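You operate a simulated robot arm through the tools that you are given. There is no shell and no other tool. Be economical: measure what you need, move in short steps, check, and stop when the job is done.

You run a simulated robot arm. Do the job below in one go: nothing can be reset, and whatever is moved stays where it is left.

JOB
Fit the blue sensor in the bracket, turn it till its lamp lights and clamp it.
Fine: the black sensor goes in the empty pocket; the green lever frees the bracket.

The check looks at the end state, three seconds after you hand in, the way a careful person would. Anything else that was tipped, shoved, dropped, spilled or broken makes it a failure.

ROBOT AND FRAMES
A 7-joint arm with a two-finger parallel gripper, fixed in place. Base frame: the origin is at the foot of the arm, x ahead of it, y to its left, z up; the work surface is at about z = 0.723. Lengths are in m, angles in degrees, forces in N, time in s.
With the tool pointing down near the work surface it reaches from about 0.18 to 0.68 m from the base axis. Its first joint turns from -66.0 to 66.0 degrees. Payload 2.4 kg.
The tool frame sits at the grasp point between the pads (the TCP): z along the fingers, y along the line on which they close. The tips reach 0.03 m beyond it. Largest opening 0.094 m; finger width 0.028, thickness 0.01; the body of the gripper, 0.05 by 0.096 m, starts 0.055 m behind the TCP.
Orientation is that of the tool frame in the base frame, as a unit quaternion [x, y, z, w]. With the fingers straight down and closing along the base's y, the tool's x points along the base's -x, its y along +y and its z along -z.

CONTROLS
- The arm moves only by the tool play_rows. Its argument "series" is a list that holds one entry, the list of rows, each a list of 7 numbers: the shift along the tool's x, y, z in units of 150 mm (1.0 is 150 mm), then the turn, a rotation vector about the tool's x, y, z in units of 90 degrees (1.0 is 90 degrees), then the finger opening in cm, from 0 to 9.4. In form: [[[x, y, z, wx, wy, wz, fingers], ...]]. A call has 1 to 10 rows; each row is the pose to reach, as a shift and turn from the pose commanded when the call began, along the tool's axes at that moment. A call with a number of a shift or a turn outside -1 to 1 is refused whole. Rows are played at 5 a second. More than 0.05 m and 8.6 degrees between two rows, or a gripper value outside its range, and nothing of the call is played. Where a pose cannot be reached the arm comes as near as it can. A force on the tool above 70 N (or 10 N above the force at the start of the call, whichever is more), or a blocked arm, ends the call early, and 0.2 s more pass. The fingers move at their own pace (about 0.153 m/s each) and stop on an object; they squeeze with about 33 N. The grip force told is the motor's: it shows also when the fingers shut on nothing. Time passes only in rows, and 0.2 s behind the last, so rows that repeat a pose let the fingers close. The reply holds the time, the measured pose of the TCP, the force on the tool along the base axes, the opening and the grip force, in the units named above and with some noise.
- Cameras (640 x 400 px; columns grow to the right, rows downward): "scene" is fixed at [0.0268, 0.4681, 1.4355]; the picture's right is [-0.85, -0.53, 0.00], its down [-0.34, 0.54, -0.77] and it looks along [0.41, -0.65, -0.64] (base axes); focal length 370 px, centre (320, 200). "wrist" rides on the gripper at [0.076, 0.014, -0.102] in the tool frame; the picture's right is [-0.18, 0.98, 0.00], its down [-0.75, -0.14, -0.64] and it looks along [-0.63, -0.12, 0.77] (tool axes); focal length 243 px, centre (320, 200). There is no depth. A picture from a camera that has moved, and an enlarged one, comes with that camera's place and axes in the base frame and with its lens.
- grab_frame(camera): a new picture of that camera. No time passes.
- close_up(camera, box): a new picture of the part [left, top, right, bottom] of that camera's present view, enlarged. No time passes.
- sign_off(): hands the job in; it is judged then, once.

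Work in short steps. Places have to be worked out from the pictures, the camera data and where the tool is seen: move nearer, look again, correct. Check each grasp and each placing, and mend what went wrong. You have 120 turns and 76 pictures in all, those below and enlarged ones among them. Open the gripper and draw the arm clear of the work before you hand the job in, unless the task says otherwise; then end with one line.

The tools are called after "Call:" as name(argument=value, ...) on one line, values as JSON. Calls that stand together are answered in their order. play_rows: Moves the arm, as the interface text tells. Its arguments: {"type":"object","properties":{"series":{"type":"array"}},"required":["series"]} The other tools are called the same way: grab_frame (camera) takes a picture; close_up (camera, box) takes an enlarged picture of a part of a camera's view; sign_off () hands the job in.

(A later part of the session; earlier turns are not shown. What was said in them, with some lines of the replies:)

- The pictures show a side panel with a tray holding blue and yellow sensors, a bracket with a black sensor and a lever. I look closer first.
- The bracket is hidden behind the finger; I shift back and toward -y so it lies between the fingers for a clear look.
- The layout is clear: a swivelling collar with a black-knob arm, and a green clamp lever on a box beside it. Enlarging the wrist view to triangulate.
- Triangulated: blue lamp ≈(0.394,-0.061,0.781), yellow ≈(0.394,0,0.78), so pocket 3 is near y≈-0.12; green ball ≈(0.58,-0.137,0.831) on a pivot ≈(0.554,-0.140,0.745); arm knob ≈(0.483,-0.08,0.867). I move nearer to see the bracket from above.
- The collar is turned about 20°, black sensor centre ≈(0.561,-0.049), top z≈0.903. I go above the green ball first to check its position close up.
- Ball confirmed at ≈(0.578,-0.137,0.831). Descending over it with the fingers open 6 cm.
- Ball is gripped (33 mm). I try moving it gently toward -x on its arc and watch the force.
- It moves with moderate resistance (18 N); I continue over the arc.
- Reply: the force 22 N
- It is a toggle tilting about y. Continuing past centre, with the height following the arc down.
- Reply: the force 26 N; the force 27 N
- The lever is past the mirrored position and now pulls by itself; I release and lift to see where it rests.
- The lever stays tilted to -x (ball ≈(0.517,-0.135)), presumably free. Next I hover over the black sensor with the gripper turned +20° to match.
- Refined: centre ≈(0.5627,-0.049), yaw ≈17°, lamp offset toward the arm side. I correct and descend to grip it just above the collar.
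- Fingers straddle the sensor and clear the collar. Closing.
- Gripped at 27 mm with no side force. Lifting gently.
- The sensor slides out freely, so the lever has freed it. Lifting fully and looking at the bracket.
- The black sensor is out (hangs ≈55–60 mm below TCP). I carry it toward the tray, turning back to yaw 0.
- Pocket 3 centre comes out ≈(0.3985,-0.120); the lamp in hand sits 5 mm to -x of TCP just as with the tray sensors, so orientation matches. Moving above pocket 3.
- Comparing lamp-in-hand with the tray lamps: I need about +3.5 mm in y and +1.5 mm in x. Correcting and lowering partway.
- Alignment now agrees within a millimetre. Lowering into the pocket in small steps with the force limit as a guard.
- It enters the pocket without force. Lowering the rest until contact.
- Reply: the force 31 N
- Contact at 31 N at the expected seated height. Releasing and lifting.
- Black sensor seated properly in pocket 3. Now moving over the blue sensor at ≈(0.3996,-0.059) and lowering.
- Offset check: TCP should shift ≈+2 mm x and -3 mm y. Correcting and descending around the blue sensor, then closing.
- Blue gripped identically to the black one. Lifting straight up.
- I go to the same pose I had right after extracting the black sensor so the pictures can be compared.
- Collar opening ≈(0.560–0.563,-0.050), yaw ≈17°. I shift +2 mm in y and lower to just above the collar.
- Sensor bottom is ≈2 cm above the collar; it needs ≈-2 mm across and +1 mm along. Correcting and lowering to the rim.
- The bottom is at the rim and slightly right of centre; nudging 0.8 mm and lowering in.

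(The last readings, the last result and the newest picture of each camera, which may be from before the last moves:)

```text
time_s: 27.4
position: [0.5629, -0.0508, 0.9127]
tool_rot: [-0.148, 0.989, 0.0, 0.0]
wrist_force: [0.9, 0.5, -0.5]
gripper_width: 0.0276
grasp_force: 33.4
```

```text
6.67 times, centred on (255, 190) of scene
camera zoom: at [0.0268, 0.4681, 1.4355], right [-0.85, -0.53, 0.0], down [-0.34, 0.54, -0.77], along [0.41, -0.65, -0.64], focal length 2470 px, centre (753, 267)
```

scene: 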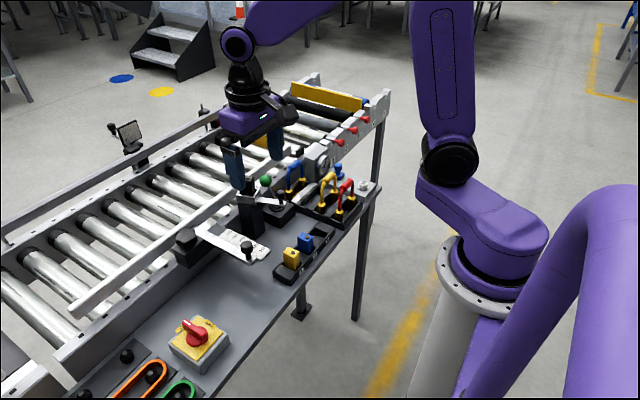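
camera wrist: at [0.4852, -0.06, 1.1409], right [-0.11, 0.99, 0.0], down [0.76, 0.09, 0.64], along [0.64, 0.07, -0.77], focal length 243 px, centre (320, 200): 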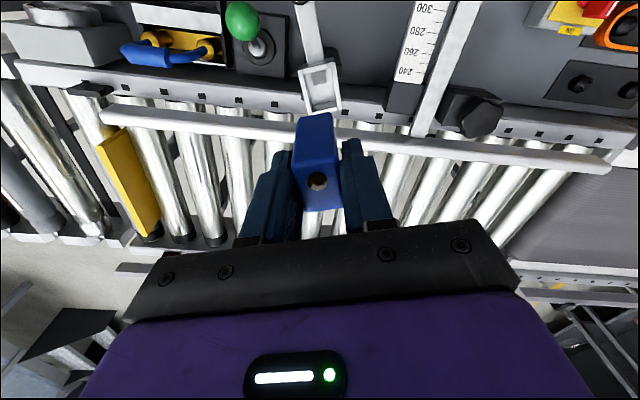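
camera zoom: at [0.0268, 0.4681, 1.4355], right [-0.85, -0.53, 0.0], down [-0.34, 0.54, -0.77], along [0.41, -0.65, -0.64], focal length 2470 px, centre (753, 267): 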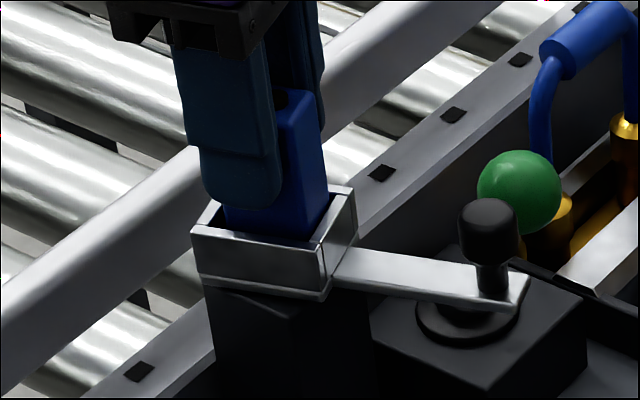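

It is inside the collar with no force. Lowering until it seats (expected TCP ≈0.905).

Call:
play_rows(series=[[[0, 0, 0.02, 0, 0, 0, 1.5], [0, 0, 0.045, 0, 0, 0, 1.5], [0, 0, 0.065, 0, 0, 0, 1.5]]])

```text
time_s: 28.2
position: [0.5622, -0.0526, 0.9053]
tool_rot: [-0.147, 0.989, -0.002, 0.001]
wrist_force: [-5.4, -1.0, 19.3]
gripper_width: 0.0275
grasp_force: 33.4
```

Seated at 0.905 with 19 N. A reflector stands across the conveyor at about (1.0,-0.05), so the sensor must turn from 17° to about 0°. I turn it while holding it, in small steps, and watch the lamp.

Call:
play_rows(series=[[[0, 0, -0.012, 0, 0, 0.03, 1.5], [0, 0, -0.012, 0, 0, 0.06, 1.5], [0, 0, -0.012, 0, 0, 0.09, 1.5]]])

Call:
grab_frame(camera="wrist")

Call:
close_up(camera="scene", box=[90, 90, 330, 240])

```text
time_s: 29.0
position: [0.5619, -0.0526, 0.905]
tool_rot: [-0.077, 0.997, 0.0, 0.001]
wrist_force: [1.1, -3.3, 6.7]
gripper_width: 0.0279
grasp_force: 33.0
```

```text
33 pictures are left
camera wrist: at [0.4843, -0.0494, 1.0068], right [0.03, 1.0, 0.0], down [0.77, -0.02, 0.64], along [0.64, -0.02, -0.77], focal length 243 px, centre (320, 200)
```

wrist: 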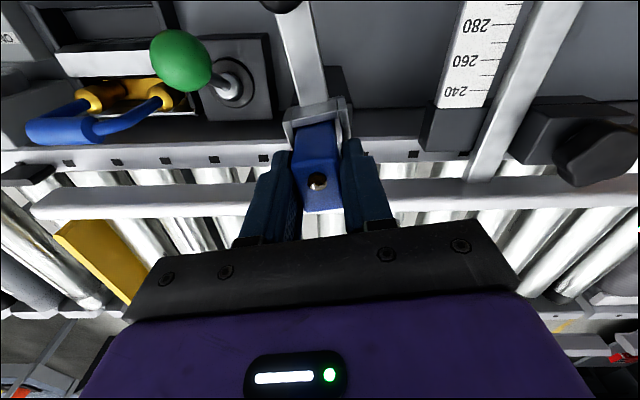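

```text
2.67 times, centred on (210, 165) of scene
camera zoom: at [0.0266, 0.468, 1.4355], right [-0.85, -0.53, 0.0], down [-0.34, 0.54, -0.77], along [0.41, -0.65, -0.64], focal length 988 px, centre (613, 293)
```

zoom: 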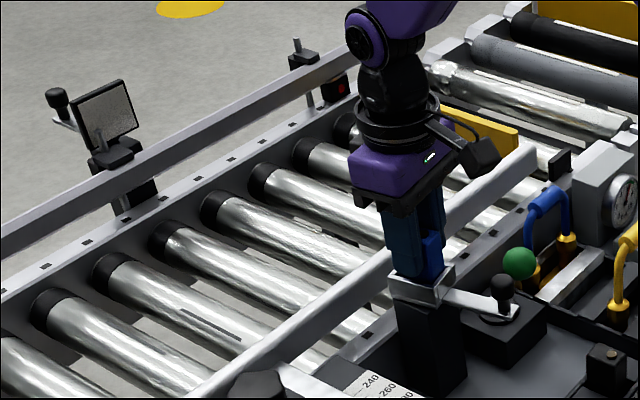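

The collar turns along. Reflector ≈(1.03,-0.065,0.88), so target yaw ≈-1°. Turning further.

Call:
play_rows(series=[[[0, 0, 0, 0, 0, 0.03, 1.5], [0, 0, 0, 0, 0, 0.06, 1.5], [0, 0, 0, 0, 0, 0.08, 1.5]]])

Call:
close_up(camera="wrist", box=[260, 80, 380, 240])

```text
time_s: 29.8
position: [0.5625, -0.0501, 0.9066]
tool_rot: [-0.014, 1.0, -0.001, 0.0]
wrist_force: [-4.0, -2.5, 14.1]
gripper_width: 0.0275
grasp_force: 33.4
```

```text
2.50 times, centred on (320, 160) of wrist
camera zoom: at [0.4853, -0.0395, 1.0068], right [0.16, 0.99, 0.0], down [0.76, -0.12, 0.64], along [0.63, -0.1, -0.77], focal length 606 px, centre (320, 300)
```

zoom: 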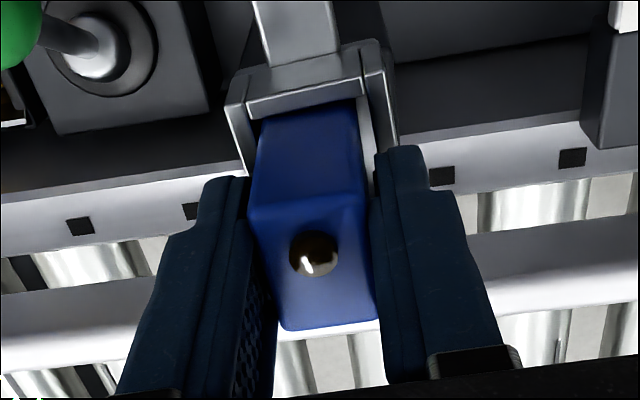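

Not lit yet at ≈1.6°. Continuing about 3° more.

Call:
play_rows(series=[[[0, 0, 0, 0, 0, 0.02, 1.5], [0, 0, 0, 0, 0, 0.035, 1.5]]])

Call:
close_up(camera="wrist", box=[260, 80, 380, 240])

```text
time_s: 30.4
position: [0.5621, -0.0525, 0.9047]
tool_rot: [0.013, 1.0, 0.0, 0.0]
wrist_force: [-2.4, -0.9, 6.5]
gripper_width: 0.0278
grasp_force: 32.8
```

```text
2.50 times, centred on (320, 160) of wrist
camera zoom: at [0.4863, -0.0351, 1.0069], right [0.21, 0.98, 0.0], down [0.75, -0.16, 0.64], along [0.63, -0.13, -0.77], focal length 606 px, centre (320, 300)
```

zoom: 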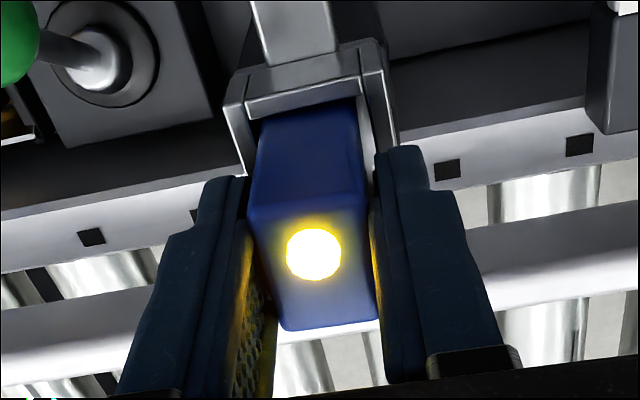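

The lamp is lit at ≈-1.5°. I go about 1.5° further for margin and check it stays lit.

Call:
play_rows(series=[[[0, 0, 0, 0, 0, 0.008, 1.5], [0, 0, 0, 0, 0, 0.016, 1.5]]])

Call:
close_up(camera="wrist", box=[260, 80, 380, 240])

```text
time_s: 31.0
position: [0.5629, -0.0529, 0.9053]
tool_rot: [0.025, 1.0, 0.001, 0.0]
wrist_force: [0.3, -0.1, 4.0]
gripper_width: 0.0275
grasp_force: 32.8
```

```text
2.50 times, centred on (320, 160) of wrist
camera zoom: at [0.4867, -0.0328, 1.0069], right [0.23, 0.97, 0.0], down [0.75, -0.18, 0.64], along [0.62, -0.15, -0.77], focal length 606 px, centre (320, 300)
```

zoom: 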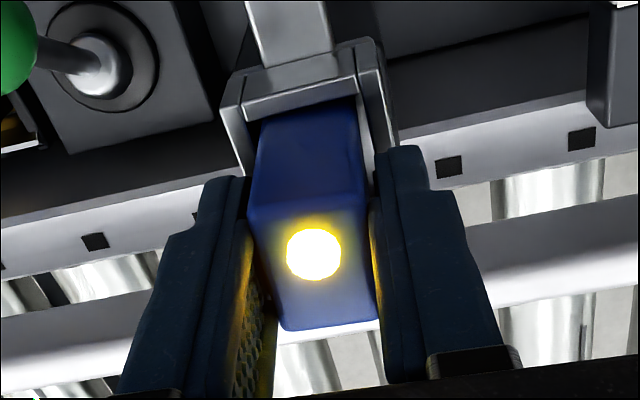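

Still lit at ≈-2.9°. Releasing and lifting clear, then checking the lamp.

Call:
play_rows(series=[[[0, 0, 0, 0, 0, 0, 3.2], [0, 0, 0, 0, 0, 0, 4.4], [0, 0, -0.2, 0, 0, 0, 4.4], [0, 0, -0.5, 0, 0, 0, 4.4], [0, 0, -0.7, 0, 0, 0, 4.4]]])

Call:
close_up(camera="scene", box=[220, 140, 320, 230])

Call:
grab_frame(camera="wrist")

```text
time_s: 32.2
position: [0.5644, -0.0542, 1.0091]
tool_rot: [0.026, 1.0, -0.001, 0.0]
wrist_force: [0.2, 0.4, -0.2]
gripper_width: 0.0441
grasp_force: 0.2
```

```text
4.44 times, centred on (270, 185) of scene
camera zoom: at [0.0268, 0.4681, 1.4355], right [-0.85, -0.53, 0.0], down [-0.34, 0.54, -0.77], along [0.41, -0.65, -0.64], focal length 1646 px, centre (542, 267)
```

zoom: 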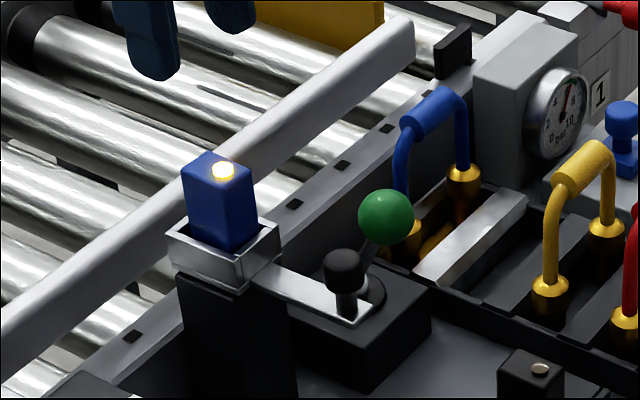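

```text
27 pictures are left
camera wrist: at [0.4883, -0.0348, 1.1117], right [0.23, 0.97, 0.0], down [0.75, -0.18, 0.64], along [0.62, -0.15, -0.77], focal length 243 px, centre (320, 200)
```

wrist: 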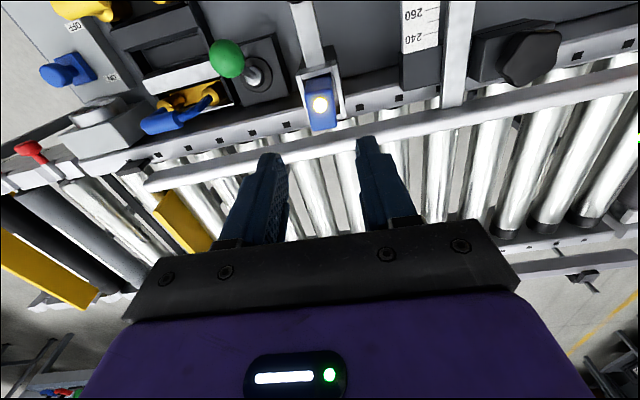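

Lamp stays lit after release. Now I go over the green ball to clamp.

Call:
play_rows(series=[[[0.1, -0.2, 0, 0, 0, -0.016, 6], [0.2, -0.4, 0, 0, 0, -0.032, 6], [0.285, -0.555, 0.2, 0, 0, -0.032, 6]]])

Call:
grab_frame(camera="wrist")

```text
time_s: 33.0
position: [0.5177, -0.1331, 0.9781]
tool_rot: [0.0, 1.0, -0.001, 0.0]
wrist_force: [-0.6, -0.8, -1.2]
gripper_width: 0.0599
grasp_force: 0.0
```

```text
26 pictures are left
camera wrist: at [0.4403, -0.1179, 1.0804], right [0.18, 0.98, 0.0], down [0.75, -0.14, 0.64], along [0.63, -0.12, -0.77], focal length 243 px, centre (320, 200)
```

wrist: 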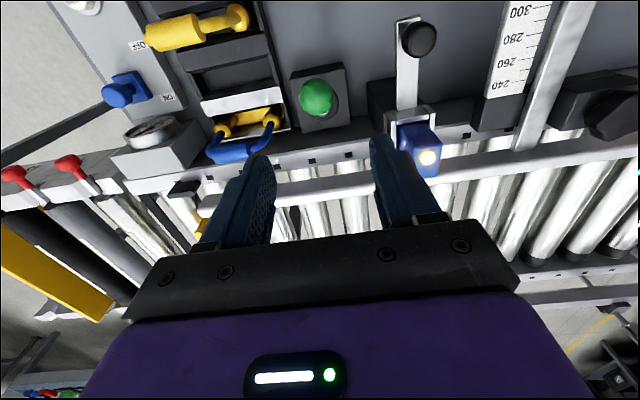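

Ball at ≈(0.516,-0.134). Descending and gripping it.

Call:
play_rows(series=[[[0.012, -0.005, 0.3, 0, 0, 0, 6], [0.012, -0.005, 0.6, 0, 0, 0, 6], [0.012, -0.005, 0.85, 0, 0, 0, 6], [0.012, -0.005, 0.98, 0, 0, 0, 6], [0.012, -0.005, 0.98, 0, 0, 0, 2.5], [0.012, -0.005, 0.98, 0, 0, 0, 2.5]]])

```text
time_s: 34.4
position: [0.5131, -0.1354, 0.8319]
tool_rot: [0.002, 1.0, 0.0, 0.0]
wrist_force: [-2.7, -13.1, -3.6]
gripper_width: 0.0334
grasp_force: 45.3
```

Gripped. Moving the lever back toward +x along its arc.

Call:
play_rows(series=[[[-0.05, -0.008, -0.025, 0, 0, 0, 2.5], [-0.11, -0.008, -0.04, 0, 0, 0, 2.5], [-0.16, -0.008, -0.052, 0, 0, 0, 2.5], [-0.21, -0.008, -0.06, 0, 0, 0, 2.5]]])

Call:
play_rows(series=[[[-0.05, 0, 0, 0, 0, 0, 2.5], [-0.1, 0, 0, 0, 0, 0, 2.5], [-0.15, 0, 0.007, 0, 0, 0, 2.5]]])

Call:
close_up(camera="scene", box=[220, 140, 320, 230])

```text
time_s: 35.4
position: [0.5414, -0.1358, 0.8399]
tool_rot: [0.001, 1.0, 0.001, -0.003]
wrist_force: [-17.0, -14.8, -11.1]
gripper_width: 0.0337
grasp_force: 44.9
```

```text
time_s: 36.2
position: [0.5643, -0.1352, 0.839]
tool_rot: [0.002, 1.0, 0.001, -0.004]
wrist_force: [-18.4, -15.1, -2.3]
gripper_width: 0.0334
grasp_force: 44.9
```

```text
4.44 times, centred on (270, 185) of scene
camera zoom: at [0.0264, 0.4677, 1.4356], right [-0.85, -0.53, 0.0], down [-0.34, 0.54, -0.77], along [0.41, -0.65, -0.64], focal length 1646 px, centre (542, 267)
```

zoom: 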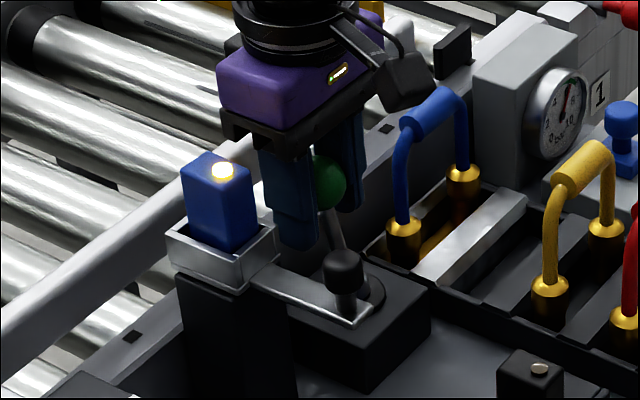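

Lever near vertical, lamp still lit. Continuing to the original clamped tilt and slightly past.

Call:
play_rows(series=[[[-0.05, 0, 0.01, 0, 0, 0, 2.5], [-0.1, 0, 0.025, 0, 0, 0, 2.5], [-0.14, 0, 0.04, 0, 0, 0, 2.5]]])

```text
time_s: 37.0
position: [0.5813, -0.1354, 0.8351]
tool_rot: [0.002, 1.0, 0.003, -0.01]
wrist_force: [-49.3, -7.2, 22.4]
gripper_width: 0.0337
grasp_force: 44.4
```

Force rose to 49 N: the lever is at its stop. Easing off, releasing, and lifting clear.

Call:
play_rows(series=[[[0.02, 0, -0.005, 0, 0, 0, 2.5], [0.02, 0, -0.005, 0, 0, 0, 6], [0.02, 0, -0.005, 0, 0, 0, 6], [0.02, 0, -0.3, 0, 0, 0, 6], [0.02, 0, -0.6, 0, 0, 0, 6], [0.02, 0, -0.9, 0, 0, 0, 6]]])

Call:
close_up(camera="scene", box=[220, 140, 320, 230])

Call:
grab_frame(camera="wrist")

```text
time_s: 38.4
position: [0.5868, -0.1363, 0.969]
tool_rot: [0.0, 1.0, 0.0, -0.001]
wrist_force: [-0.3, -0.5, -0.6]
gripper_width: 0.0599
grasp_force: 0.1
```

```text
4.44 times, centred on (270, 185) of scene
camera zoom: at [0.0268, 0.4681, 1.4355], right [-0.85, -0.53, 0.0], down [-0.34, 0.54, -0.77], along [0.41, -0.65, -0.64], focal length 1646 px, centre (542, 267)
```

zoom: 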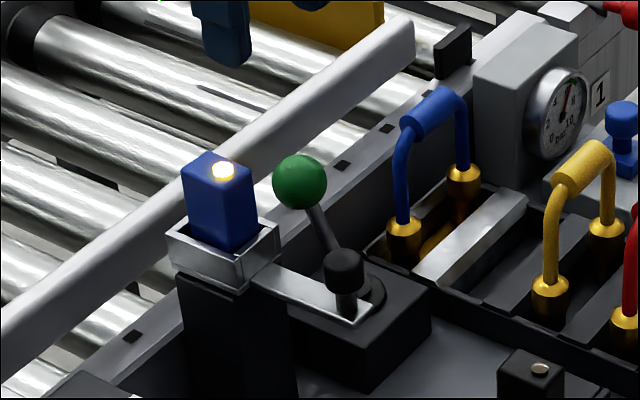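

```text
23 pictures are left
camera wrist: at [0.5103, -0.1206, 1.0722], right [0.18, 0.98, 0.0], down [0.75, -0.14, 0.64], along [0.63, -0.12, -0.77], focal length 243 px, centre (320, 200)
```

wrist: 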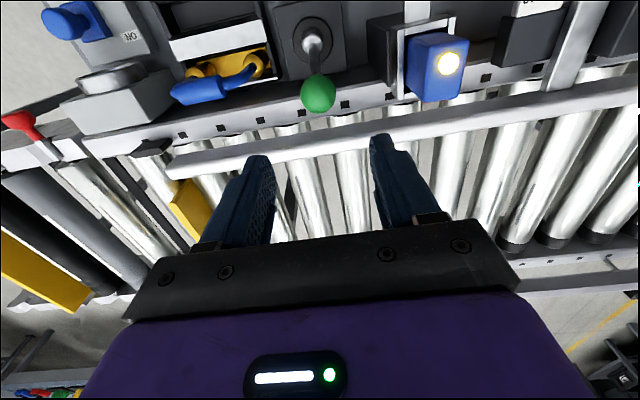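

The ball is exactly at its original clamped place, the lamp is lit, and the sensor sits at the same height as the old one. Drawing the arm up and back, then a final check.

Call:
play_rows(series=[[[0, 0, -0.3, 0, 0, 0, 6], [0, 0, -0.6, 0, 0, 0, 6], [0.2, 0.1, -0.8, 0, 0, 0, 6], [0.5, 0.15, -0.8, 0, 0, 0, 6], [0.8, 0.2, -0.8, 0, 0, 0, 6], [1.0, 0.3, -0.8, 0, 0, 0, 6]]])

Call:
play_rows(series=[[[0.3, 0, 0, 0, 0, 0, 9], [0.5, 0, 0, 0, 0, 0, 9], [0.5, 0, 0, 0, 0, 0, 9]]])

Call:
close_up(camera="scene", box=[200, 130, 380, 290])

Call:
grab_frame(camera="scene")

```text
time_s: 39.8
position: [0.4373, -0.0881, 1.0888]
tool_rot: [0.001, 1.0, 0.0, 0.001]
wrist_force: [-0.2, 0.5, 0.1]
gripper_width: 0.0599
grasp_force: 0.0
```

```text
time_s: 40.6
position: [0.3637, -0.0892, 1.0904]
tool_rot: [0.001, 1.0, 0.0, 0.0]
wrist_force: [0.3, -0.3, 1.6]
gripper_width: 0.09
grasp_force: 0.1
```

```text
2.50 times, centred on (290, 210) of scene
camera zoom: at [0.0267, 0.4681, 1.4355], right [-0.85, -0.53, 0.0], down [-0.34, 0.54, -0.77], along [0.41, -0.65, -0.64], focal length 926 px, centre (395, 175)
```

zoom: 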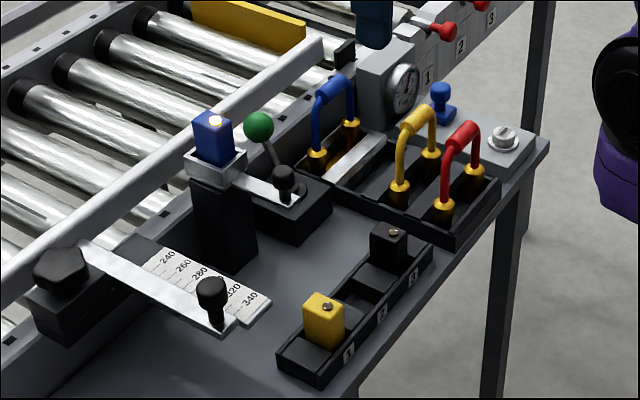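

```text
21 pictures are left
```

scene: 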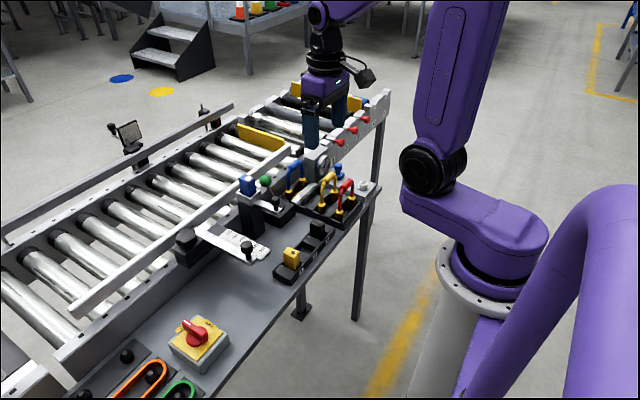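

Everything is in place: blue sensor clamped with its lamp lit, black in pocket 3, nothing else moved, and the arm is clear. Handing in.

Call:
sign_off()

```text
The job is handed in.
```

The blue sensor is fitted in the bracket, turned until its lamp lit and clamped with the green lever, the black sensor is in pocket 3, and the arm is clear.
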